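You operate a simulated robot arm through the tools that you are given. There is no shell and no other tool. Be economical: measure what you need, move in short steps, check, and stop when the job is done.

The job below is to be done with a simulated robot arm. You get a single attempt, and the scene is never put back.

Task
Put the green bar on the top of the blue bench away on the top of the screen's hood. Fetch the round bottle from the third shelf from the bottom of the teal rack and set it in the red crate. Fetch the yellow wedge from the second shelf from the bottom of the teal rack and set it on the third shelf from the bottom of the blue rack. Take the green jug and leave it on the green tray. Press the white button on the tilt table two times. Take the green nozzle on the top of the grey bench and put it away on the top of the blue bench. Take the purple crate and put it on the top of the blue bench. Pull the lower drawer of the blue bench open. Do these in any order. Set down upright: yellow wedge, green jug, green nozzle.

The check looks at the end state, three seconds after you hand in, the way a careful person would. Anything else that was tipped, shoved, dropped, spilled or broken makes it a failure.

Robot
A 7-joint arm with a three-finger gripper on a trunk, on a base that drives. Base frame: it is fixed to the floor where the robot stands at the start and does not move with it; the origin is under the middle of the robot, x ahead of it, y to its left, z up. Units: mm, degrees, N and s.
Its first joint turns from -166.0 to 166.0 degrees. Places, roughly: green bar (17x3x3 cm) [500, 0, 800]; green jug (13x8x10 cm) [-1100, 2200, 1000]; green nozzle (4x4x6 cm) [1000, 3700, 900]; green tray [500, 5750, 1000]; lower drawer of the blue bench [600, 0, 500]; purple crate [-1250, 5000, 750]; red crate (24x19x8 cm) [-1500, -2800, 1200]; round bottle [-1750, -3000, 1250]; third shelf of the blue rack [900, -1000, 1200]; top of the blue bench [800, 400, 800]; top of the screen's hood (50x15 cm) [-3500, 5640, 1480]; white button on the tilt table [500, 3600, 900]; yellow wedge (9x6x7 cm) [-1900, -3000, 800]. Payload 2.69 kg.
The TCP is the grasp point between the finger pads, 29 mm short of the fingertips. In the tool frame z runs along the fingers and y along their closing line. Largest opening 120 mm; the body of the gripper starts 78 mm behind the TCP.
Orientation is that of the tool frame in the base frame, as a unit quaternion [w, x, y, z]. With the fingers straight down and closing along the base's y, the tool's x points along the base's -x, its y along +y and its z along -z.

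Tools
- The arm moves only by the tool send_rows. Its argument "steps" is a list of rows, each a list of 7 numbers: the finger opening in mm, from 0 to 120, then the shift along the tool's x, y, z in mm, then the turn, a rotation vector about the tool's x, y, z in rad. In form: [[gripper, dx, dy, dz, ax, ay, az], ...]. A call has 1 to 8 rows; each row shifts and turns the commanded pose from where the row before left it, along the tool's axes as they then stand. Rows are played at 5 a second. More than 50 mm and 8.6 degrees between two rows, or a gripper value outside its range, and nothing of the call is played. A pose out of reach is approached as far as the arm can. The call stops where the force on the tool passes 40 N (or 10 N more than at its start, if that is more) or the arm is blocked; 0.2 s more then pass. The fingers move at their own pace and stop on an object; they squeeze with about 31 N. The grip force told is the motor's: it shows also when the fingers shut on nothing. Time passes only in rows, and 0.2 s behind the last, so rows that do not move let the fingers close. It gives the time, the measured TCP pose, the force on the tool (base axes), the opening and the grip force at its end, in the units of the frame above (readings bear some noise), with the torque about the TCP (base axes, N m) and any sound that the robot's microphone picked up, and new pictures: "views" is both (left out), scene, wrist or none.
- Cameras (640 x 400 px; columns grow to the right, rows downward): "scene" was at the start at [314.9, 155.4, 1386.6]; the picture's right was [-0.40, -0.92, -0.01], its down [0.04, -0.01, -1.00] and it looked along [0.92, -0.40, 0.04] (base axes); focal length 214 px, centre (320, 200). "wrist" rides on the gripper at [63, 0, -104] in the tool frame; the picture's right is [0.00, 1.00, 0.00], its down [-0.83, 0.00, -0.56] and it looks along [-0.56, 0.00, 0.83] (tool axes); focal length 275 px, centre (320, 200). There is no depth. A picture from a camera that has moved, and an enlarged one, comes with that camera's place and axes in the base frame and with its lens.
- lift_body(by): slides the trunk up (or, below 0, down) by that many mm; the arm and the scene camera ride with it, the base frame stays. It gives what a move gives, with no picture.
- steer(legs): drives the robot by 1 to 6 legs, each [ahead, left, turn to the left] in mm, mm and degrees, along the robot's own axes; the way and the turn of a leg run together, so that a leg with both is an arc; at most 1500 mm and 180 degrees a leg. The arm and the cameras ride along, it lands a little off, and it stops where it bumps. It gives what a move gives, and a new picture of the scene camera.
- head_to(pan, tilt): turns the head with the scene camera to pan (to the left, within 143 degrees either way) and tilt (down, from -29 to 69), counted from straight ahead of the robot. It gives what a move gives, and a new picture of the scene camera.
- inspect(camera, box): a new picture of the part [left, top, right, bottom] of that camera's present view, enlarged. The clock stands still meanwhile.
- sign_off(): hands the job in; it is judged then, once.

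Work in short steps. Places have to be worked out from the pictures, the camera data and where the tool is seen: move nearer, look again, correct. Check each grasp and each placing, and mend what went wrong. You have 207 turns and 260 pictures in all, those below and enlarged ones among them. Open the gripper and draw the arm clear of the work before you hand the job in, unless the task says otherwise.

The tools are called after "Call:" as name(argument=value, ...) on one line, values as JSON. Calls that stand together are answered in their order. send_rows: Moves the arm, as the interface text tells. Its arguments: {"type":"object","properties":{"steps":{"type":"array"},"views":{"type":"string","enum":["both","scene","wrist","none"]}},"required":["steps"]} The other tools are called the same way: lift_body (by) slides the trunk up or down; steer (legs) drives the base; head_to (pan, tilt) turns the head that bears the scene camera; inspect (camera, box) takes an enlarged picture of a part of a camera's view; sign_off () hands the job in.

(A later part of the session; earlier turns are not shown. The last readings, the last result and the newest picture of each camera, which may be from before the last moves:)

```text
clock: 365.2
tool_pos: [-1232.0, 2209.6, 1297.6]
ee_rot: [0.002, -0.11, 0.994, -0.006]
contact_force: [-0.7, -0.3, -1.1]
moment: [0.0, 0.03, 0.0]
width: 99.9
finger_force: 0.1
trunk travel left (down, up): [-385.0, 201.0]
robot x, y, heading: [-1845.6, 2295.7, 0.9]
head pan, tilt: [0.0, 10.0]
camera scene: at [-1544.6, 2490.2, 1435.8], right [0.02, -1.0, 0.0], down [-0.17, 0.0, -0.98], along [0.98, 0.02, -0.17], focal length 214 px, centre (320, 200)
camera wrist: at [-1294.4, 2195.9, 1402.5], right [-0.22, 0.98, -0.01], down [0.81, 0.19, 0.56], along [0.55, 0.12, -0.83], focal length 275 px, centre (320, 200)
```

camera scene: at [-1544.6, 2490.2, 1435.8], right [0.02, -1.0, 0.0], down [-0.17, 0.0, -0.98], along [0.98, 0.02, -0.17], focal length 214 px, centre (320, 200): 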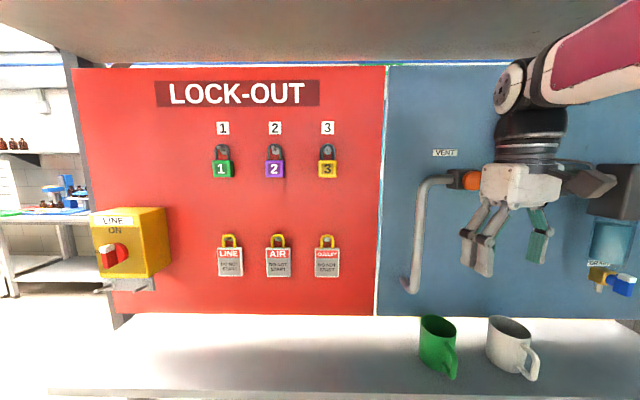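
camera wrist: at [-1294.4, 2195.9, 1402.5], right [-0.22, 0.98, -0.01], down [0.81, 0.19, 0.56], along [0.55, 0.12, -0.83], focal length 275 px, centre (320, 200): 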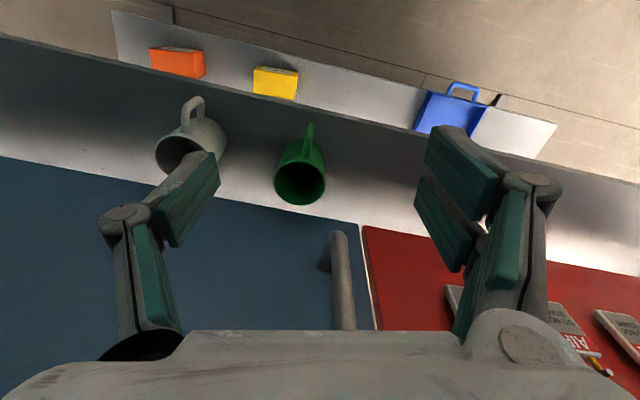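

I correct the yaw (+0.22), tilt 17° forward to keep the wrist away from the air pipe, and move above the jug.

Call:
send_rows(steps=[[112, 0, 0, 0, 0, 0, 0.11], [112, 0, 0, 0, 0, 0, 0.11], [112, 0, 0, 0, 0, -0.1, 0], [112, 0, 0, 0, 0, -0.1, 0], [112, 0, 0, 0, 0, -0.1, 0], [112, -35, 0, 11, 0, 0, 0], [112, -35, 0, 11, 0, 0, 0]], views="none")

Call:
send_rows(steps=[[112, -35, 0, 11, 0, 0, 0], [112, -30, 0, 9, 0, 0, 0], [112, 12, 0, 38, 0, 0, 0], [112, 12, 0, 38, 0, 0, 0], [112, 12, 0, 38, 0, 0, 0]], views="both")

```text
clock: 366.8
tool_pos: [-1160.6, 2210.0, 1298.9]
ee_rot: [0.155, 0.0, 0.988, -0.004]
contact_force: [-0.6, 0.0, 0.0]
moment: [0.03, -0.04, 0.0]
width: 112.2
finger_force: 0.0
trunk travel left (down, up): [-385.0, 201.0]
robot x, y, heading: [-1849.5, 2295.1, 1.1]
head pan, tilt: [0.0, 10.0]
```

```text
clock: 367.3
tool_pos: [-1124.3, 2211.4, 1299.9]
ee_rot: [0.148, 0.001, 0.989, -0.003]
contact_force: [-26.5, 3.8, 7.0]
moment: [-0.38, -2.71, -0.19]
width: 112.1
finger_force: 0.0
trunk travel left (down, up): [-385.0, 201.0]
robot x, y, heading: [-1849.8, 2292.9, 0.8]
head pan, tilt: [0.0, 10.0]
heard: click
stopped in row 2: the force on the tool passed its limit at 139 N (the readings are from after the stop); the commanded pose is now the measured one
camera scene: at [-1547.3, 2490.9, 1436.3], right [0.02, -1.0, 0.0], down [-0.17, 0.0, -0.98], along [0.98, 0.02, -0.17], focal length 214 px, centre (320, 200)
camera wrist: at [-1214.6, 2211.3, 1380.8], right [0.0, 1.0, -0.01], down [0.63, 0.01, 0.77], along [0.77, 0.0, -0.63], focal length 275 px, centre (320, 200)
```

scene: 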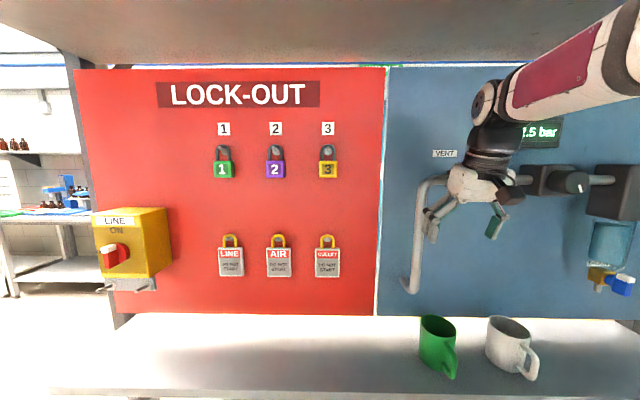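
wrist: 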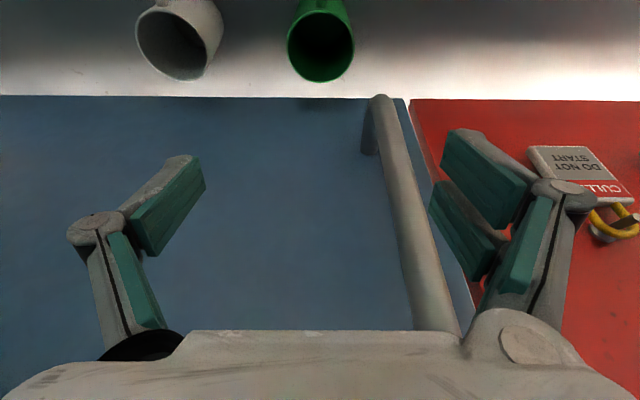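

I hit the air valve assembly and heard a click. I back away and check the display and the knob.

Call:
send_rows(steps=[[112, 30, 0, -9, 0, 0, 0], [112, 40, 0, -12, 0, 0, 0], [112, 40, 0, -12, 0, 0, 0]], views="none")

Call:
inspect(camera="scene", box=[380, 60, 640, 310])

```text
clock: 368.1
tool_pos: [-1233.8, 2209.5, 1296.0]
ee_rot: [0.146, 0.001, 0.989, -0.003]
contact_force: [0.7, 0.3, -1.3]
moment: [0.0, 0.08, -0.01]
width: 112.1
finger_force: 0.0
trunk travel left (down, up): [-385.0, 201.0]
robot x, y, heading: [-1847.7, 2297.3, 0.8]
head pan, tilt: [0.0, 10.0]
```

```text
1.60 times, centred on (510, 185) of scene
camera zoom: at [-1544.3, 2490.6, 1435.6], right [0.02, -1.0, 0.0], down [-0.17, 0.0, -0.98], along [0.98, 0.02, -0.17], focal length 343 px, centre (16, 224)
```

zoom: 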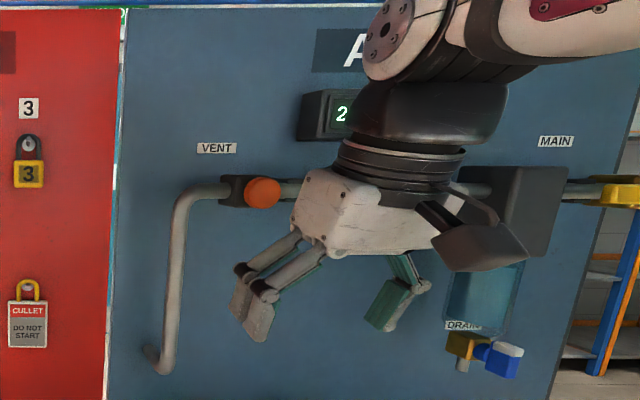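

I lower the hand out of the view to read the display and compare.

Call:
send_rows(steps=[[112, 12, 0, 38, 0, 0, 0], [112, 12, 0, 38, 0, 0, 0], [112, 12, 0, 38, 0, 0, 0], [112, 12, 0, 38, 0, 0, 0]], views="wrist")

Call:
inspect(camera="scene", box=[380, 60, 640, 310])

```text
clock: 369.1
tool_pos: [-1235.8, 2211.0, 1136.7]
ee_rot: [0.148, 0.001, 0.989, -0.003]
contact_force: [-0.8, -0.7, 0.3]
moment: [-0.01, -0.02, 0.02]
width: 111.8
finger_force: 0.2
trunk travel left (down, up): [-385.0, 201.0]
robot x, y, heading: [-1849.2, 2293.1, 0.9]
head pan, tilt: [0.0, 10.0]
camera wrist: at [-1326.9, 2210.7, 1219.1], right [0.0, 1.0, -0.01], down [0.63, 0.01, 0.77], along [0.77, 0.0, -0.63], focal length 275 px, centre (320, 200)
```

wrist: 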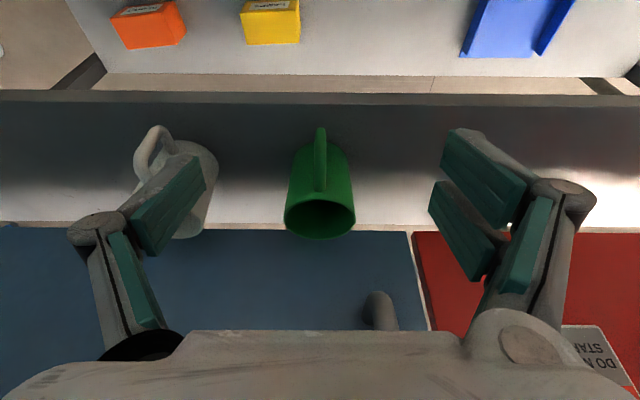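

```text
1.60 times, centred on (510, 185) of scene
camera zoom: at [-1545.3, 2490.7, 1435.8], right [0.02, -1.0, 0.0], down [-0.17, 0.0, -0.98], along [0.98, 0.02, -0.17], focal length 343 px, centre (16, 224)
```

zoom: 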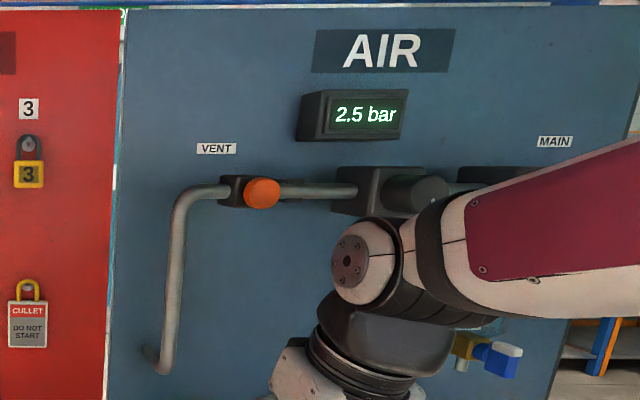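

Display still reads 2.5 bar and the knob looks unchanged, so no lasting effect. I tilt 11° more and come in low, under the valve, to just above the jug.

Call:
send_rows(steps=[[112, 0, 0, 0, 0, -0.1, 0], [112, 0, 0, 0, 0, -0.1, 0], [112, -25, 0, 27, 0, 0, 0], [112, -25, 0, 27, 0, 0, 0], [112, -25, 0, 27, 0, 0, 0], [112, -25, 0, 27, 0, 0, 0]], views="both")

```text
clock: 370.5
tool_pos: [-1098.2, 2209.6, 1089.1]
ee_rot: [0.244, 0.0, 0.97, -0.003]
contact_force: [-0.8, -0.3, 0.7]
moment: [-0.01, -0.01, 0.0]
width: 112.0
finger_force: 0.0
trunk travel left (down, up): [-385.0, 201.0]
robot x, y, heading: [-1845.5, 2296.5, 0.9]
head pan, tilt: [0.0, 10.0]
camera scene: at [-1545.5, 2490.6, 1435.9], right [0.02, -1.0, 0.0], down [-0.17, 0.0, -0.98], along [0.98, 0.02, -0.17], focal length 214 px, centre (320, 200)
camera wrist: at [-1203.4, 2210.2, 1150.4], right [0.0, 1.0, -0.01], down [0.47, 0.01, 0.88], along [0.88, 0.0, -0.47], focal length 275 px, centre (320, 200)
```

scene: 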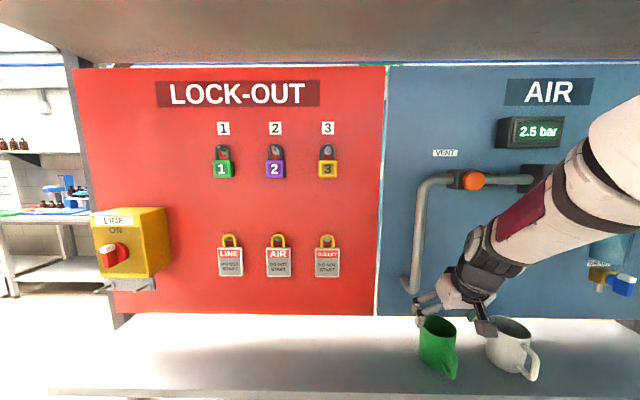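
wrist: 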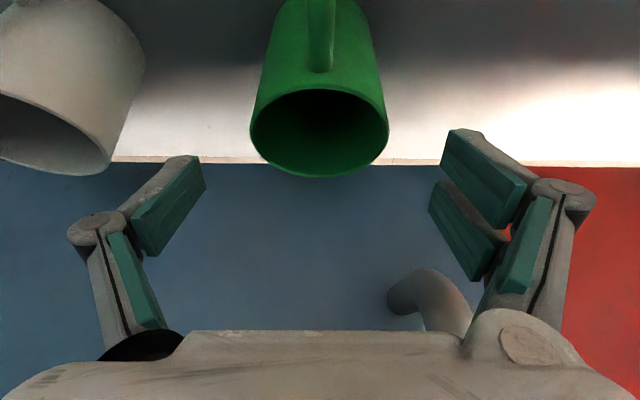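

Jug rim is at (-1088,2210,≈1048), nicely between the fingers. I descend 60 mm and close.

Call:
send_rows(steps=[[98, 0, 0, 0, 0, 0, 0], [98, 14.3, 0, 26.4, 0, 0, 0], [98, 14.3, 0, 26.4, 0, 0, 0], [88, 0, 0, 0, 0, 0, 0], [78, 0, 0, 0, 0, 0, 0], [60, 0, 0, 0, 0, 0, 0], [60, 0, 0, 0, 0, 0, 0]], views="both")

```text
clock: 372.1
tool_pos: [-1098.1, 2209.1, 1029.3]
ee_rot: [0.244, 0.0, 0.97, -0.003]
contact_force: [0.8, -0.3, 0.1]
moment: [-0.04, -0.02, -0.01]
width: 73.0
finger_force: 30.7
trunk travel left (down, up): [-385.0, 201.0]
robot x, y, heading: [-1847.2, 2295.7, 0.8]
head pan, tilt: [0.0, 10.0]
camera scene: at [-1545.0, 2490.6, 1435.7], right [0.02, -1.0, 0.0], down [-0.17, 0.0, -0.98], along [0.98, 0.02, -0.17], focal length 214 px, centre (320, 200)
camera wrist: at [-1203.5, 2210.0, 1091.0], right [0.0, 1.0, -0.01], down [0.47, 0.01, 0.88], along [0.88, 0.0, -0.47], focal length 275 px, centre (320, 200)
```

scene: 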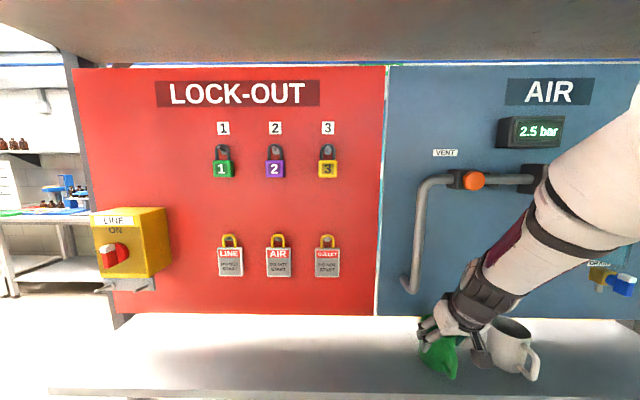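
wrist: 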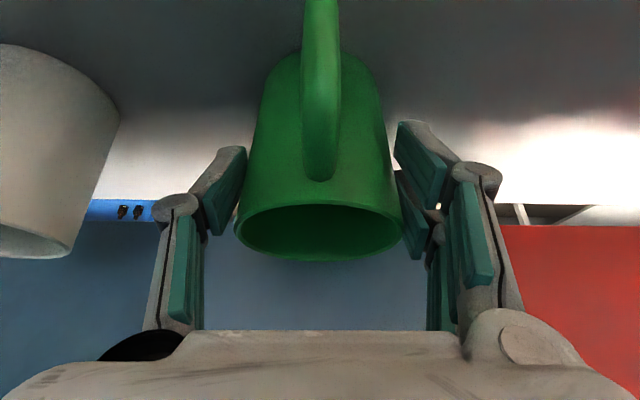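

Jug gripped (73 mm). I lift slowly 45 mm and verify.

Call:
send_rows(steps=[[60, -2.4, 0, -4.4, 0, 0, 0], [60, -4.8, 0, -8.8, 0, 0, 0], [60, -7, 0, -13, 0, 0, 0], [60, -7, 0, -13, 0, 0, 0]], views="both")

```text
clock: 373.1
tool_pos: [-1096.9, 2209.0, 1074.4]
ee_rot: [0.244, 0.0, 0.97, -0.004]
contact_force: [0.5, -0.3, -0.1]
moment: [0.01, 0.01, -0.01]
width: 72.9
finger_force: 31.0
trunk travel left (down, up): [-385.0, 201.0]
robot x, y, heading: [-1852.0, 2295.1, 0.9]
head pan, tilt: [0.0, 10.0]
camera scene: at [-1544.8, 2490.6, 1435.7], right [0.02, -1.0, 0.0], down [-0.17, 0.0, -0.98], along [0.98, 0.02, -0.17], focal length 214 px, centre (320, 200)
camera wrist: at [-1203.2, 2209.1, 1136.4], right [0.0, 1.0, -0.01], down [0.47, 0.01, 0.88], along [0.88, 0.0, -0.47], focal length 275 px, centre (320, 200)
```

scene: 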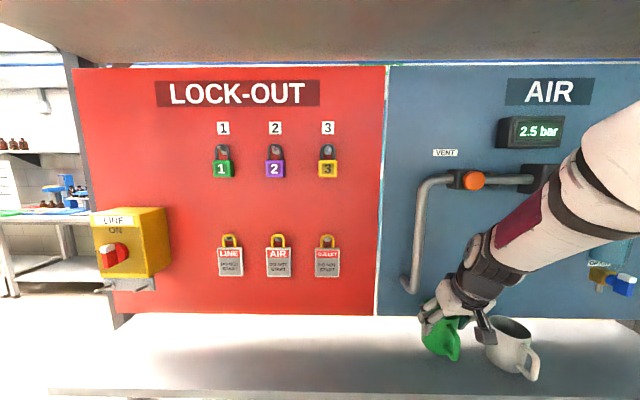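
wrist: 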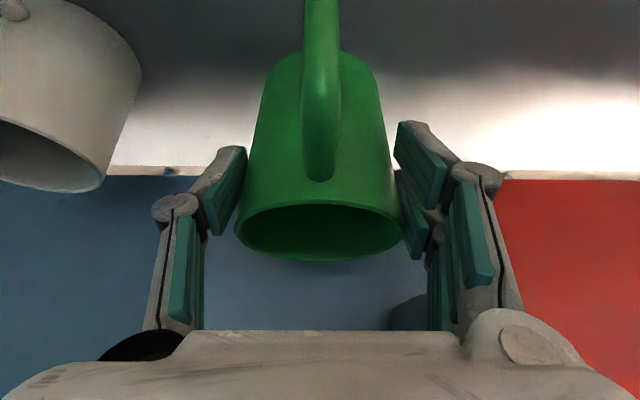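

Jug held. I draw the hand back 190 mm, then drive out: slide left to the gap, forward to the aisle, and left to y≈5700.

Call:
send_rows(steps=[[60, 33, 0, -18, 0, 0, 0], [60, 33, 0, -18, 0, 0, 0], [60, 33, 0, -18, 0, 0, 0], [60, 33, 0, -18, 0, 0, 0], [60, 33, 0, -18, 0, 0, 0]], views="none")

Call:
steer(legs=[[50, 0, -0.9], [0, 1400, 0], [0, 400, 0], [1440, 0, 0]])

```text
clock: 374.3
tool_pos: [-1275.4, 2203.1, 1087.4]
ee_rot: [0.243, 0.001, 0.97, -0.003]
contact_force: [0.7, 0.1, -1.7]
moment: [0.03, 0.04, 0.0]
width: 73.1
finger_force: 31.0
out of reach, approached as far as the arm can: row 5
trunk travel left (down, up): [-385.0, 201.0]
robot x, y, heading: [-1849.6, 2295.3, 0.9]
head pan, tilt: [0.0, 10.0]
```

```text
clock: 390.6
tool_pos: [193.8, 3963.2, 1086.7]
ee_rot: [0.243, 0.021, 0.97, -0.008]
contact_force: [0.6, 0.5, -0.5]
moment: [0.0, 0.02, 0.0]
width: 73.2
finger_force: 30.9
trunk travel left (down, up): [-385.0, 201.0]
robot x, y, heading: [-372.3, 4074.1, -1.4]
head pan, tilt: [0.0, 10.0]
camera scene: at [-63.6, 4261.2, 1435.8], right [-0.03, -1.0, 0.0], down [-0.17, 0.0, -0.98], along [0.98, -0.03, -0.17], focal length 214 px, centre (320, 200)
```

scene: 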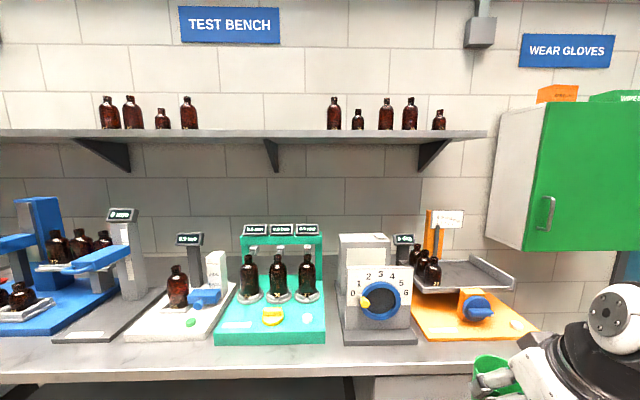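

I continue left 1600 toward the green tray.

Call:
steer(legs=[[0, 1450, 1.4], [0, 150, 0]])

Call:
head_to(pan=-5, tilt=25)

```text
clock: 398.7
tool_pos: [227.6, 5561.3, 1087.0]
ee_rot: [0.243, 0.016, 0.97, -0.008]
contact_force: [0.5, 0.0, -0.8]
moment: [-0.02, 0.04, 0.02]
width: 73.0
finger_force: 30.5
trunk travel left (down, up): [-385.0, 201.0]
robot x, y, heading: [-346.4, 5668.8, -0.9]
head pan, tilt: [0.0, 10.0]
camera scene: at [-34.0, 5856.9, 1435.7], right [-0.02, -1.0, 0.0], down [-0.17, 0.0, -0.98], along [0.98, -0.02, -0.17], focal length 214 px, centre (320, 200)
```

scene: 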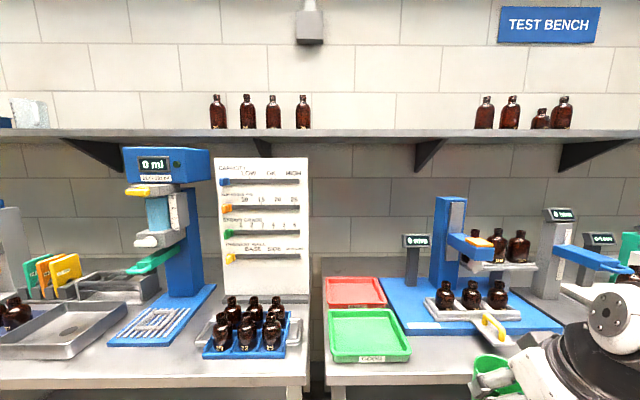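

```text
clock: 399.5
tool_pos: [226.4, 5560.6, 1086.1]
ee_rot: [0.243, 0.015, 0.97, -0.007]
contact_force: [-0.6, -0.8, -0.3]
moment: [-0.03, 0.03, 0.02]
width: 73.1
finger_force: 30.9
trunk travel left (down, up): [-385.0, 201.0]
robot x, y, heading: [-338.7, 5671.1, -0.8]
head pan, tilt: [-5.0, 25.0]
camera scene: at [-35.3, 5848.8, 1411.4], right [-0.1, -0.99, 0.0], down [-0.42, 0.04, -0.91], along [0.9, -0.09, -0.42], focal length 214 px, centre (320, 200)
```

scene: 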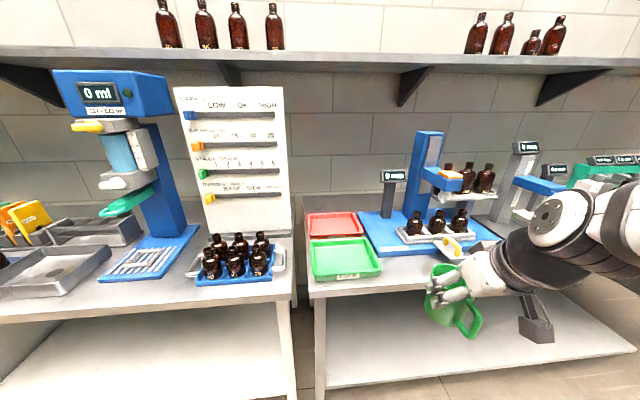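

The green tray "GOOD" spans about x 460–660, y 5605–5813. I move the base 190 ahead and 140 left so the jug lines up, then look from the wrist.

Call:
steer(legs=[[0, 145, 0.8], [190, 0, 0]])

Call:
inspect(camera="wrist", box=[0, 0, 640, 400])

```text
clock: 402.0
tool_pos: [423.0, 5712.5, 1087.6]
ee_rot: [0.242, 0.01, 0.97, -0.006]
contact_force: [0.2, 0.6, -0.5]
moment: [0.02, 0.05, 0.0]
width: 73.0
finger_force: 30.9
trunk travel left (down, up): [-385.0, 201.0]
robot x, y, heading: [-148.4, 5814.4, -0.3]
head pan, tilt: [-5.0, 25.0]
camera scene: at [157.4, 5997.8, 1411.4], right [-0.09, -1.0, 0.0], down [-0.42, 0.04, -0.91], along [0.9, -0.08, -0.42], focal length 214 px, centre (320, 200)
```

scene: 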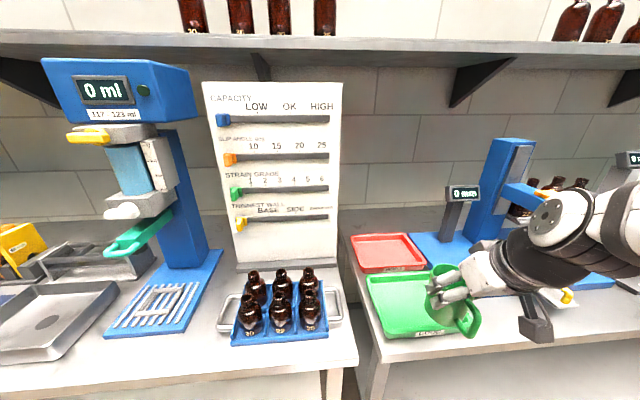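

```text
1.00 times, centred on (320, 200) of wrist (not enlarged: the box is as wide or as high as the picture)
camera zoom: at [318.0, 5715.1, 1149.9], right [0.02, 1.0, -0.01], down [0.47, 0.0, 0.88], along [0.88, -0.02, -0.47], focal length 275 px, centre (320, 200)
```

zoom: 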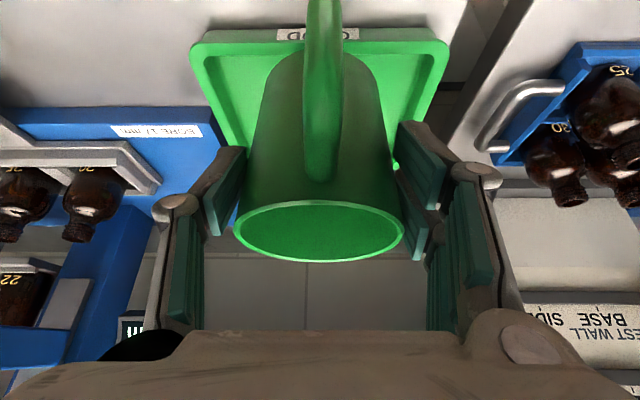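

Jug is centred over the tray in y; tray rim z≈926. I move 130 forward and lower 80.

Call:
send_rows(steps=[[60, -28.6, 0, 15.5, 0, 0, 0], [60, -28.6, 0, 15.5, 0, 0, 0], [60, -28.6, 0, 15.5, 0, 0, 0], [60, -28.6, 0, 15.5, 0, 0, 0], [60, 14.3, 0, 26.4, 0, 0, 0], [60, 14.3, 0, 26.4, 0, 0, 0], [60, 9.5, 0, 17.6, 0, 0, 0]], views="both")

```text
clock: 403.6
tool_pos: [552.9, 5708.9, 1007.1]
ee_rot: [0.242, 0.011, 0.97, -0.007]
contact_force: [0.2, 0.8, -1.4]
moment: [-0.03, -0.01, 0.01]
width: 73.1
finger_force: 31.0
trunk travel left (down, up): [-385.0, 201.0]
robot x, y, heading: [-146.2, 5816.6, -0.4]
head pan, tilt: [-5.0, 25.0]
camera scene: at [157.2, 5997.9, 1411.4], right [-0.09, -1.0, 0.0], down [-0.42, 0.04, -0.91], along [0.9, -0.08, -0.42], focal length 214 px, centre (320, 200)
camera wrist: at [447.8, 5712.3, 1069.4], right [0.02, 1.0, -0.01], down [0.47, 0.0, 0.88], along [0.88, -0.02, -0.47], focal length 275 px, centre (320, 200)
```

scene: 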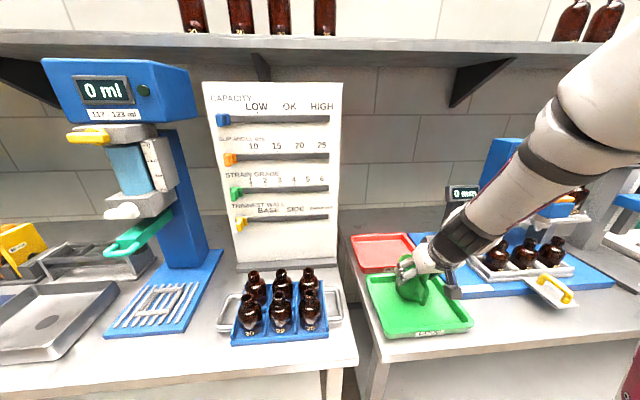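
wrist: 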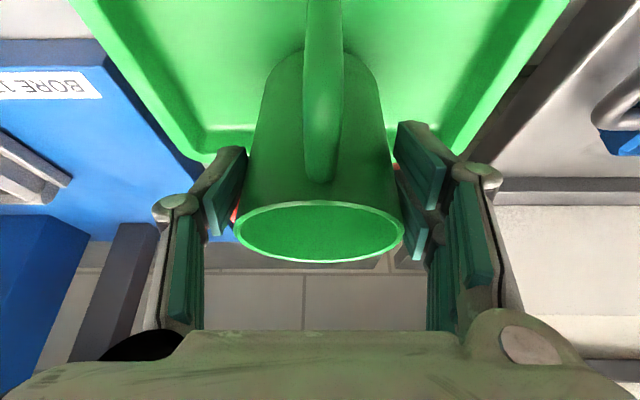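

Position good. I lower slowly to touch.

Call:
send_rows(steps=[[60, 4.8, 0, 8.8, 0, 0, 0], [60, 1.4, 0, 2.6, 0, 0, 0], [60, 1.4, 0, 2.6, 0, 0, 0], [60, 1.4, 0, 2.6, 0, 0, 0], [60, 1, 0, 1.8, 0, 0, 0], [60, 1, 0, 1.8, 0, 0, 0], [60, 1, 0, 1.8, 0, 0, 0]], views="none")

```text
clock: 405.2
tool_pos: [552.5, 5708.9, 982.0]
ee_rot: [0.244, 0.01, 0.97, -0.007]
contact_force: [1.1, 1.9, 20.2]
moment: [-0.45, -0.32, 0.06]
width: 73.3
finger_force: 31.3
trunk travel left (down, up): [-385.0, 201.0]
robot x, y, heading: [-149.1, 5816.1, -0.1]
head pan, tilt: [-5.0, 25.0]
```

Contact (20 N). I open to 96 and rise straight up.

Call:
send_rows(steps=[[60, -0.5, 0, -0.9, 0, 0, 0], [80, 0, 0, 0, 0, 0, 0], [96, 0, 0, 0, 0, 0, 0], [96, -9.5, 0, -17.6, 0, 0, 0], [96, -14.3, 0, -26.4, 0, 0, 0], [96, -19, 0, -35, 0, 0, 0], [96, -19, 0, -35, 0, 0, 0]], views="both")

```text
clock: 406.8
tool_pos: [554.7, 5708.9, 1111.4]
ee_rot: [0.242, 0.011, 0.97, -0.006]
contact_force: [1.4, 0.4, -0.3]
moment: [0.0, 0.04, 0.0]
width: 95.9
finger_force: 0.2
trunk travel left (down, up): [-385.0, 201.0]
robot x, y, heading: [-145.9, 5819.6, -0.1]
head pan, tilt: [-5.0, 25.0]
camera scene: at [157.7, 5997.7, 1411.3], right [-0.09, -1.0, 0.0], down [-0.42, 0.04, -0.91], along [0.9, -0.08, -0.42], focal length 214 px, centre (320, 200)
camera wrist: at [449.8, 5711.7, 1174.0], right [0.02, 1.0, -0.01], down [0.47, 0.0, 0.88], along [0.88, -0.02, -0.47], focal length 275 px, centre (320, 200)
```

scene: 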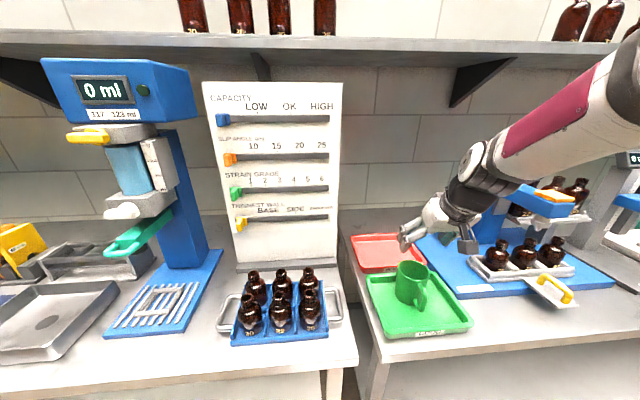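
wrist: 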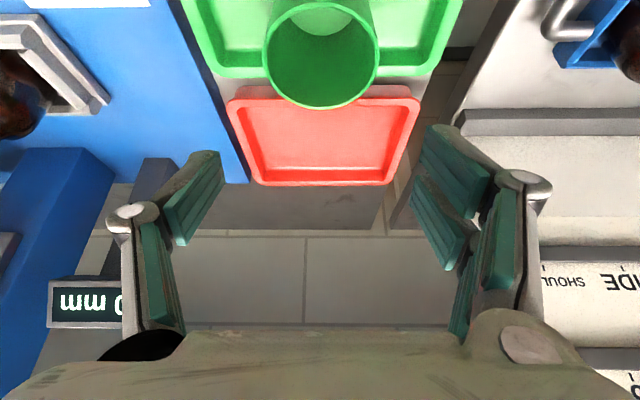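

Jug stands on the green tray. Now to the tilt table: back off 210 and slide right about 1950.

Call:
steer(legs=[[-210, 0, 0], [0, -1450, 0], [0, -500, 0]])

Call:
head_to(pan=-10, tilt=28)

```text
clock: 417.7
tool_pos: [364.2, 3805.8, 1110.4]
ee_rot: [0.243, -0.004, 0.97, -0.002]
contact_force: [0.7, 0.3, -1.0]
moment: [0.01, 0.04, 0.01]
width: 95.9
finger_force: 0.0
trunk travel left (down, up): [-385.0, 201.0]
robot x, y, heading: [-343.8, 3895.4, 1.7]
head pan, tilt: [-5.0, 25.0]
camera scene: at [-41.9, 4083.1, 1411.4], right [-0.06, -1.0, 0.0], down [-0.42, 0.03, -0.91], along [0.9, -0.06, -0.42], focal length 214 px, centre (320, 200)
```

scene: 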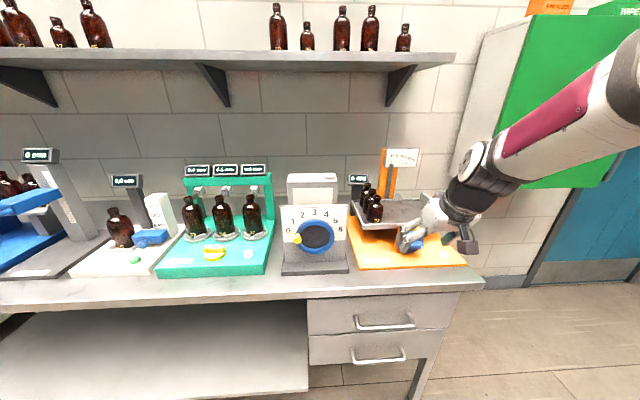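

```text
clock: 418.3
tool_pos: [363.5, 3805.6, 1109.7]
ee_rot: [0.243, -0.005, 0.97, -0.002]
contact_force: [-0.2, -0.3, -0.3]
moment: [0.01, -0.01, 0.04]
width: 95.9
finger_force: 0.0
trunk travel left (down, up): [-385.0, 201.0]
robot x, y, heading: [-342.9, 3890.3, 1.5]
head pan, tilt: [-10.0, 28.0]
camera scene: at [-43.7, 4075.3, 1406.6], right [-0.15, -0.99, 0.0], down [-0.46, 0.07, -0.88], along [0.87, -0.13, -0.47], focal length 214 px, centre (320, 200)
```

scene: 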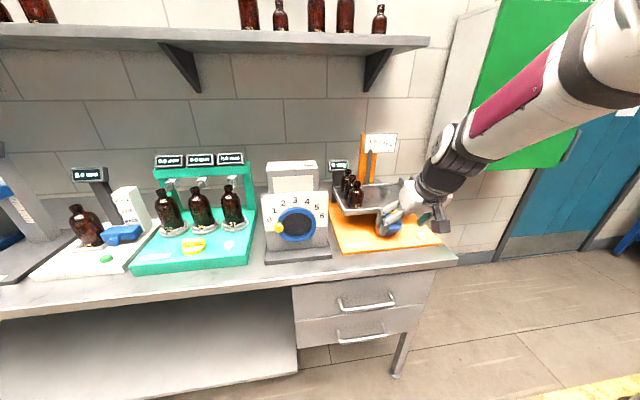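

I raise the hand out of view and use both cameras to find the button and the nozzle.

Call:
send_rows(steps=[[60, -23, 0, -42, 0, 0, 0], [60, -23, 0, -42, 0, 0, 0], [60, -23, 0, -42, 0, 0, 0], [60, 40, 0, -20, 0, 0, 0], [60, 40, 0, -20, 0, 0, 0]], views="both")

```text
clock: 419.5
tool_pos: [277.0, 3809.3, 1251.7]
ee_rot: [0.243, -0.004, 0.97, -0.002]
contact_force: [0.2, 0.5, -0.4]
moment: [0.0, 0.02, -0.01]
width: 59.6
finger_force: 0.0
trunk travel left (down, up): [-385.0, 201.0]
robot x, y, heading: [-343.1, 3893.7, 1.3]
head pan, tilt: [-10.0, 28.0]
camera scene: at [-43.2, 4075.3, 1406.4], right [-0.15, -0.99, 0.0], down [-0.46, 0.07, -0.88], along [0.87, -0.13, -0.47], focal length 214 px, centre (320, 200)
camera wrist: at [171.7, 3807.9, 1315.1], right [-0.01, 1.0, -0.01], down [0.47, 0.01, 0.88], along [0.88, 0.01, -0.47], focal length 275 px, centre (320, 200)
```

scene: 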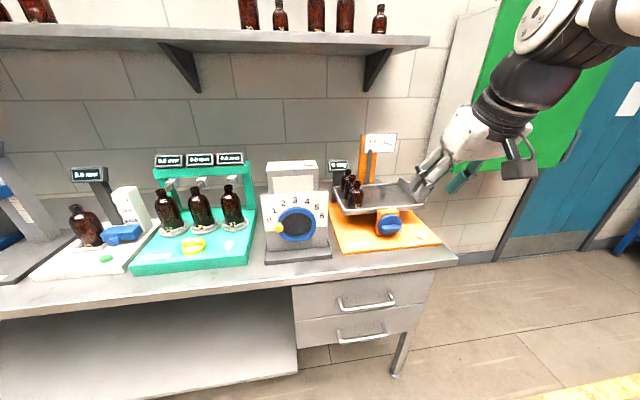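
wrist: 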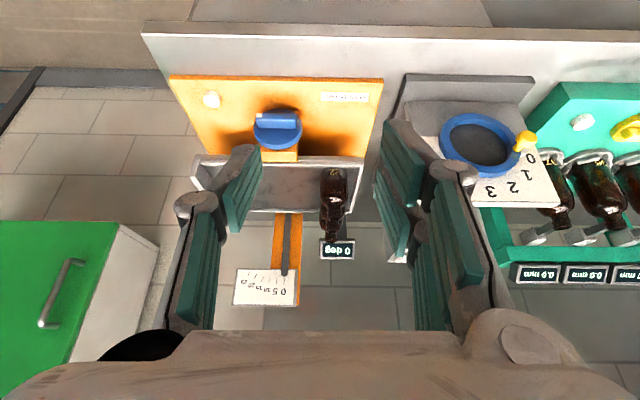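

The white button is at wrist pixel (211,101). I zoom to search for the green nozzle behind the machines.

Call:
inspect(camera="scene", box=[250, 130, 470, 270])

Call:
inspect(camera="wrist", box=[140, 60, 420, 280])

```text
2.86 times, centred on (360, 200) of scene
camera zoom: at [-43.2, 4075.3, 1406.4], right [-0.15, -0.99, 0.0], down [-0.46, 0.07, -0.88], along [0.87, -0.13, -0.47], focal length 613 px, centre (206, 200)
```

zoom: 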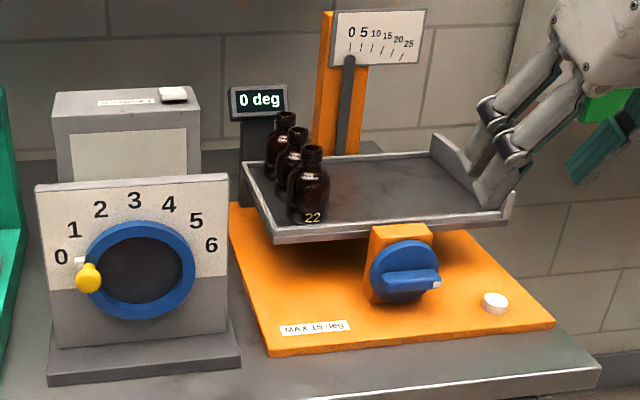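

```text
1.82 times, centred on (280, 170) of wrist
camera zoom: at [171.7, 3807.9, 1315.1], right [-0.01, 1.0, -0.01], down [0.47, 0.01, 0.88], along [0.88, 0.01, -0.47], focal length 500 px, centre (393, 254)
```

zoom: 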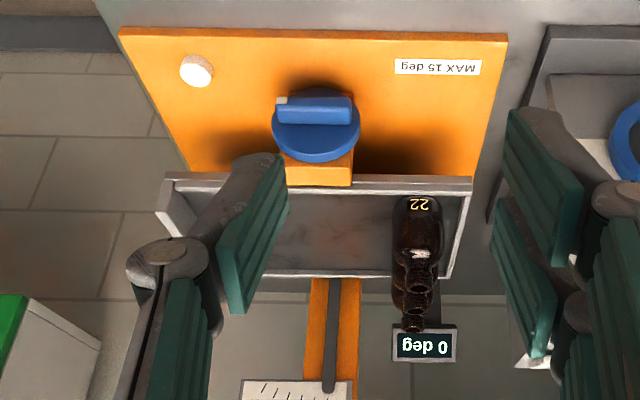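

Triangulated: button top ≈(528,3613,922). I close the fingers, move over y=3613, and come down toward z≈1000 above it.

Call:
send_rows(steps=[[0, 0, -39, 0, 0, 0, 0], [0, 0, -39, 0, 0, 0, 0], [0, 0, -39, 0, 0, 0, 0], [0, 0, -39, 0, 0, 0, 0], [0, 0, -39, 0, 0, 0, 0]], views="none")

Call:
send_rows(steps=[[0, -12, 0, 41, 0, 0, 0], [0, -12, 0, 41, 0, 0, 0], [0, -12, 0, 41, 0, 0, 0], [0, -12, 0, 41, 0, 0, 0], [0, -12, 0, 41, 0, 0, 0], [0, -12, 0, 41, 0, 0, 0], [0, -12, 0, 41, 0, 0, 0]], views="both")

```text
clock: 420.7
tool_pos: [276.7, 3612.5, 1253.6]
ee_rot: [0.244, -0.005, 0.97, -0.003]
contact_force: [-0.7, 0.8, 0.8]
moment: [-0.03, -0.01, 0.02]
width: 0.0
finger_force: 28.8
trunk travel left (down, up): [-385.0, 201.0]
robot x, y, heading: [-342.0, 3892.0, 1.5]
head pan, tilt: [-10.0, 28.0]
```

```text
clock: 422.3
tool_pos: [486.5, 3612.0, 1040.0]
ee_rot: [0.244, -0.003, 0.97, -0.003]
contact_force: [0.0, 0.3, -0.1]
moment: [-0.02, 0.0, 0.0]
width: 0.0
finger_force: 28.5
trunk travel left (down, up): [-385.0, 201.0]
robot x, y, heading: [-344.4, 3893.2, 1.6]
head pan, tilt: [-10.0, 28.0]
camera scene: at [-44.2, 4075.4, 1406.7], right [-0.15, -0.99, 0.0], down [-0.46, 0.07, -0.88], along [0.87, -0.13, -0.47], focal length 214 px, centre (320, 200)
camera wrist: at [381.0, 3611.4, 1102.3], right [-0.01, 1.0, -0.01], down [0.47, 0.01, 0.88], along [0.88, 0.01, -0.47], focal length 275 px, centre (320, 200)
```

scene: 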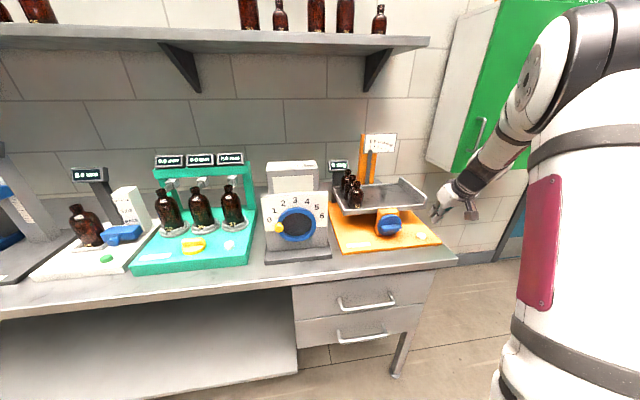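
wrist: 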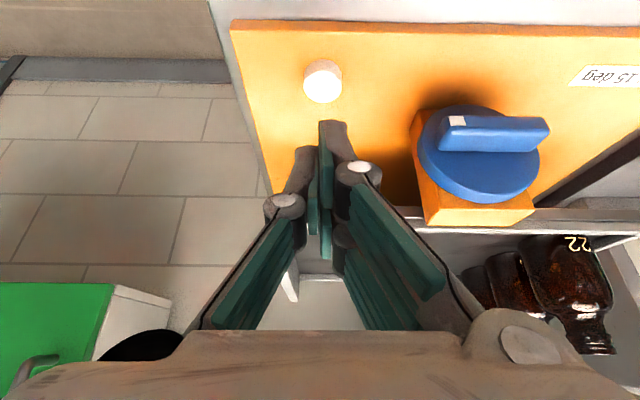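

Button confirmed at (528,3615). I move to just above it.

Call:
send_rows(steps=[[0, 0, 2, 37, 0, 0, 0], [0, 0, 0, 37, 0, 0, 0], [0, 4.7, 0, 8.8, 0, 0, 0]], views="wrist")

```text
clock: 423.1
tool_pos: [519.6, 3613.5, 965.6]
ee_rot: [0.243, -0.005, 0.97, -0.002]
contact_force: [-0.7, 0.0, -0.4]
moment: [-0.03, -0.05, 0.01]
width: 0.0
finger_force: 28.6
trunk travel left (down, up): [-385.0, 201.0]
robot x, y, heading: [-343.0, 3893.3, 1.6]
head pan, tilt: [-10.0, 28.0]
camera wrist: at [415.6, 3613.6, 1027.2], right [-0.01, 1.0, -0.01], down [0.47, 0.01, 0.88], along [0.88, 0.01, -0.47], focal length 275 px, centre (320, 200)
```

wrist: 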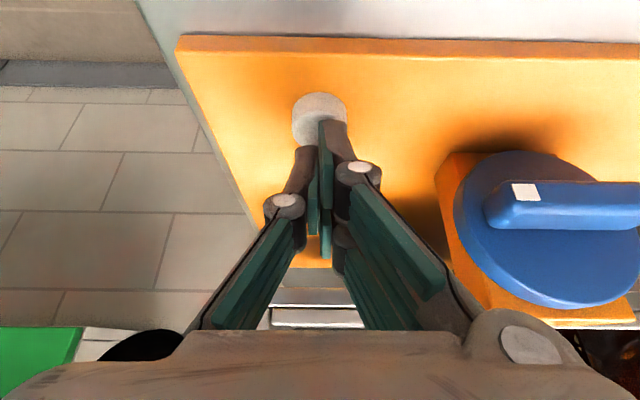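

The tip is right above the button. First press: slow descent with the force stop as guard.

Call:
send_rows(steps=[[0, 1.9, 0, 3.5, 0, 0, 0], [0, 1.9, 0, 3.5, 0, 0, 0], [0, 1.2, 0, 2.2, 0, 0, 0], [0, 0.9, 0, 1.8, 0, 0, 0], [0, 0.9, 0, 1.8, 0, 0, 0]], views="wrist")

```text
clock: 424.3
tool_pos: [521.0, 3614.6, 953.5]
ee_rot: [0.244, -0.004, 0.97, -0.003]
contact_force: [-6.5, 1.0, 22.2]
moment: [0.03, 0.39, 0.0]
width: 0.1
finger_force: 28.9
trunk travel left (down, up): [-385.0, 201.0]
robot x, y, heading: [-343.8, 3893.5, 1.6]
head pan, tilt: [-10.0, 28.0]
heard: click
camera wrist: at [415.7, 3613.3, 1015.6], right [-0.01, 1.0, -0.01], down [0.47, 0.01, 0.88], along [0.88, 0.01, -0.47], focal length 275 px, centre (320, 200)
```

wrist: 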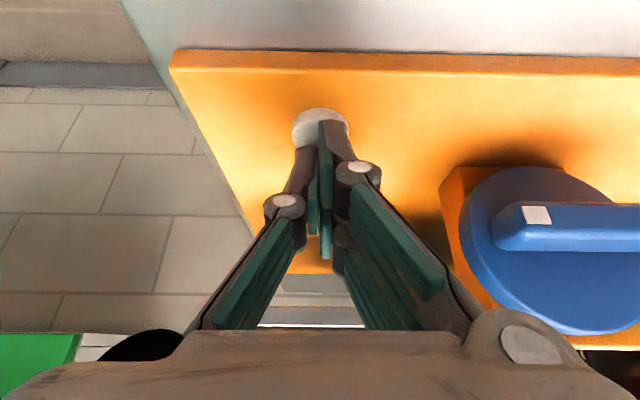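

One click at 22 N. I release by rising 12 mm, and press a second time.

Call:
send_rows(steps=[[0, -2.8, 0, -5.3, 0, 0, 0], [0, -2.8, 0, -5.3, 0, 0, 0], [0, 0, 0, 0, 0, 0, 0]], views="none")

Call:
send_rows(steps=[[0, 1.9, 0, 3.5, 0, 0, 0], [0, 1.5, 0, 2.7, 0, 0, 0], [0, 1.2, 0, 2.2, 0, 0, 0], [0, 0.9, 0, 1.8, 0, 0, 0]], views="none")

```text
clock: 425.1
tool_pos: [521.6, 3614.2, 962.3]
ee_rot: [0.243, -0.005, 0.97, -0.001]
contact_force: [0.8, 1.0, -0.4]
moment: [-0.01, -0.01, -0.01]
width: 0.0
finger_force: 28.7
trunk travel left (down, up): [-385.0, 201.0]
robot x, y, heading: [-338.7, 3895.0, 1.6]
head pan, tilt: [-10.0, 28.0]
```

```text
clock: 426.1
tool_pos: [520.6, 3613.6, 953.4]
ee_rot: [0.245, -0.005, 0.97, -0.004]
contact_force: [-0.4, 0.4, 20.5]
moment: [0.05, 0.18, 0.11]
width: 0.1
finger_force: 28.7
trunk travel left (down, up): [-385.0, 201.0]
robot x, y, heading: [-342.5, 3889.4, 1.6]
head pan, tilt: [-10.0, 28.0]
heard: click
```

Second click. I withdraw straight up and look for the green nozzle at the back.

Call:
send_rows(steps=[[0, -9, 0, -17.6, 0, 0, 0], [0, -21, 0, -40, 0, 0, 0], [0, -21, 0, -40, 0, 0, 0], [0, -21, 0, -40, 0, 0, 0], [0, -21, 0, -40, 0, 0, 0], [0, -21, 0, -40, 0, 0, 0], [0, -21, 0, -40, 0, 0, 0]], views="both")

```text
clock: 427.7
tool_pos: [518.6, 3614.2, 1241.7]
ee_rot: [0.243, -0.005, 0.97, -0.001]
contact_force: [0.1, -0.5, -0.5]
moment: [0.03, 0.0, 0.03]
width: 0.3
finger_force: 28.7
trunk travel left (down, up): [-385.0, 201.0]
robot x, y, heading: [-345.5, 3892.1, 1.4]
head pan, tilt: [-10.0, 28.0]
camera scene: at [-43.5, 4075.1, 1406.5], right [-0.15, -0.99, 0.0], down [-0.46, 0.07, -0.88], along [0.87, -0.13, -0.47], focal length 214 px, centre (320, 200)
camera wrist: at [413.7, 3614.3, 1304.5], right [-0.01, 1.0, -0.01], down [0.47, 0.01, 0.88], along [0.88, 0.01, -0.47], focal length 275 px, centre (320, 200)
```

scene: 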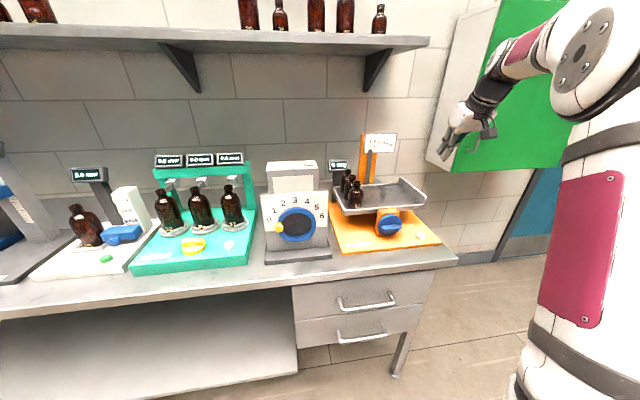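
wrist: 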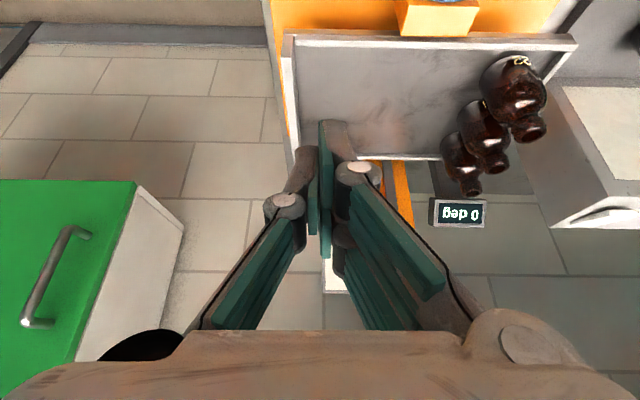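

Not seen yet; it may stand behind the dial machine. I move the hand 170 left and up 80 for a look there.

Call:
send_rows(steps=[[0, -19, 0, -35, 0, 0, 0], [0, -19, 0, -35, 0, 0, 0], [60, 0, 42, 0, 0, 0, 0], [60, 0, 42, 0, 0, 0, 0], [60, 0, 42, 0, 0, 0, 0], [60, 0, 42, 0, 0, 0, 0]], views="wrist")

```text
clock: 429.1
tool_pos: [517.9, 3785.4, 1318.9]
ee_rot: [0.243, -0.004, 0.97, -0.002]
contact_force: [0.1, -1.1, -0.3]
moment: [0.06, 0.0, 0.0]
width: 60.0
finger_force: 0.1
trunk travel left (down, up): [-385.0, 201.0]
robot x, y, heading: [-338.3, 3892.6, 1.2]
head pan, tilt: [-10.0, 28.0]
camera wrist: at [414.1, 3783.8, 1381.4], right [-0.01, 1.0, -0.01], down [0.47, 0.01, 0.88], along [0.88, 0.0, -0.47], focal length 275 px, centre (320, 200)
```

wrist: 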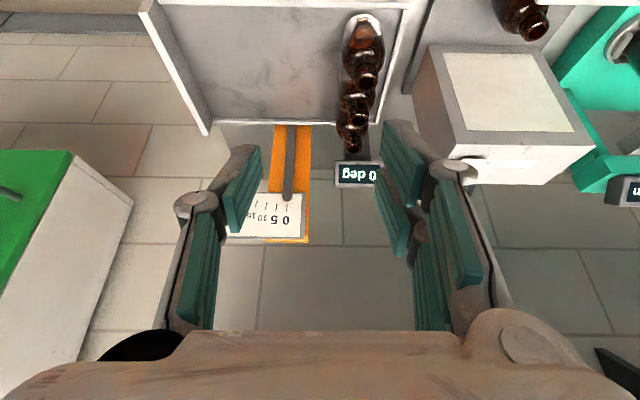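

Still nothing green; I look from further left, past the other side of the dial machine.

Call:
send_rows(steps=[[60, 0, 45, 0, 0, 0, 0], [60, 0, 45, 0, 0, 0, 0], [60, 0, 45, 0, 0, 0, 0], [60, 0, 45, 0, 0, 0, 0], [60, -35, 0, 19, 0, 0, 0], [60, -35, 0, 19, 0, 0, 0]], views="both")

```text
clock: 430.5
tool_pos: [597.5, 3966.5, 1321.1]
ee_rot: [0.243, -0.005, 0.97, -0.002]
contact_force: [-1.4, -0.1, 2.1]
moment: [0.02, -0.01, 0.02]
width: 59.6
finger_force: 0.1
trunk travel left (down, up): [-385.0, 201.0]
robot x, y, heading: [-342.1, 3891.5, 1.4]
head pan, tilt: [-10.0, 28.0]
camera scene: at [-44.3, 4075.3, 1406.7], right [-0.15, -0.99, 0.0], down [-0.46, 0.07, -0.88], along [0.87, -0.13, -0.47], focal length 214 px, centre (320, 200)
camera wrist: at [492.7, 3964.9, 1383.7], right [-0.01, 1.0, -0.01], down [0.47, 0.01, 0.88], along [0.88, 0.01, -0.47], focal length 275 px, centre (320, 200)
```

scene: 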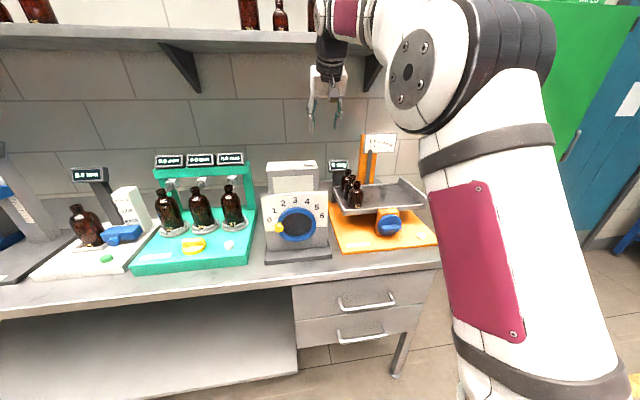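
wrist: 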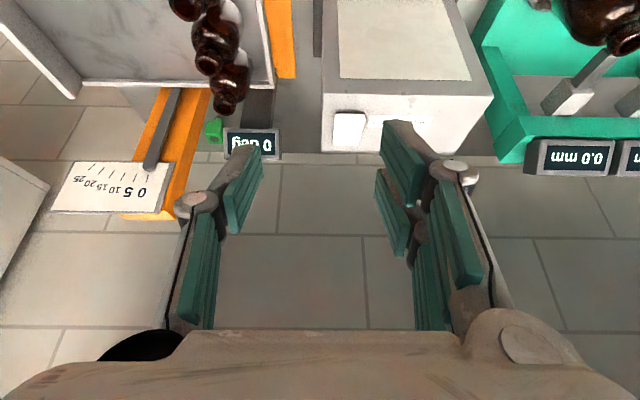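

There is a small green object at wrist pixel (213,130), behind the tilt table's display. I zoom.

Call:
inspect(camera="wrist", box=[130, 60, 330, 190])

```text
3.08 times, centred on (230, 125) of wrist
camera zoom: at [492.7, 3964.9, 1383.7], right [-0.01, 1.0, -0.01], down [0.47, 0.01, 0.88], along [0.88, 0.01, -0.47], focal length 847 px, centre (597, 431)
```

zoom: 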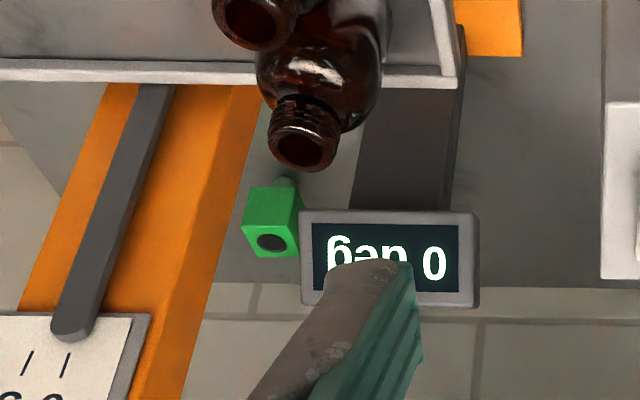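

The nozzle stands at about (984,3725), behind the tilt table's post, between post and wall (wall x≈1120). It must be reached from the bench's right end. I draw the arm in and drive around: right 820, turn left ~59°.

Call:
send_rows(steps=[[60, 35, 0, -19, 0, 0, 0], [60, 35, 0, -19, 0, 0, 0], [60, 35, 0, -19, 0, 0, 0], [60, 35, 0, -19, 0, 0, 0], [60, 35, 0, -19, 0, 0, 0], [60, 35, -20, -19, 0, 0, 0], [60, 35, -20, -19, 0, 0, 0], [60, 35, -20, -19, 0, 0, 0]], views="none")

Call:
steer(legs=[[0, -830, 0], [90, 0, 0], [0, 0, 58.5]])

Call:
head_to(pan=-20, tilt=20)

```text
clock: 432.3
tool_pos: [277.9, 3902.0, 1322.1]
ee_rot: [0.242, -0.005, 0.97, -0.002]
contact_force: [0.6, 0.1, -0.6]
moment: [-0.05, 0.04, 0.03]
width: 59.7
finger_force: 0.0
trunk travel left (down, up): [-385.0, 201.0]
robot x, y, heading: [-340.1, 3893.1, 1.4]
head pan, tilt: [-10.0, 28.0]
```

```text
clock: 440.0
tool_pos: [96.0, 3586.1, 1321.9]
ee_rot: [0.214, -0.469, 0.849, 0.114]
contact_force: [-0.3, 0.0, 0.3]
moment: [-0.05, 0.0, -0.01]
width: 60.0
finger_force: 0.0
trunk travel left (down, up): [-385.0, 201.0]
robot x, y, heading: [-232.7, 3058.2, 58.9]
head pan, tilt: [-10.0, 28.0]
camera scene: at [-223.9, 3411.0, 1406.6], right [0.75, -0.66, 0.0], down [-0.31, -0.35, -0.88], along [0.58, 0.66, -0.47], focal length 214 px, centre (320, 200)
```

scene: 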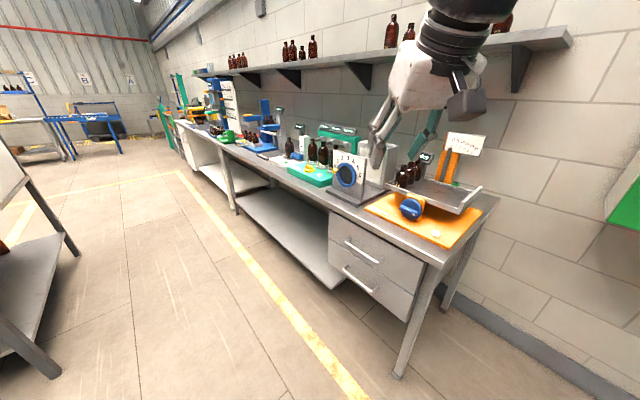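

```text
clock: 440.7
tool_pos: [96.5, 3586.2, 1321.9]
ee_rot: [0.214, -0.469, 0.849, 0.114]
contact_force: [-0.5, 0.0, -1.0]
moment: [-0.04, -0.04, -0.02]
width: 59.9
finger_force: 0.1
trunk travel left (down, up): [-385.0, 201.0]
robot x, y, heading: [-235.5, 3056.8, 58.9]
head pan, tilt: [-20.0, 20.0]
camera scene: at [-211.4, 3400.8, 1419.4], right [0.63, -0.78, 0.0], down [-0.27, -0.21, -0.94], along [0.73, 0.59, -0.34], focal length 214 px, centre (320, 200)
```

scene: 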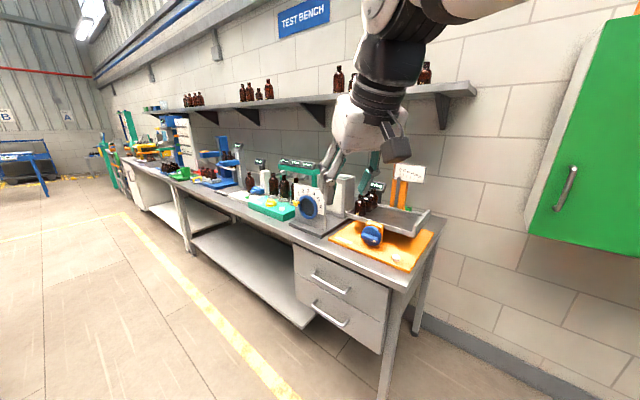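

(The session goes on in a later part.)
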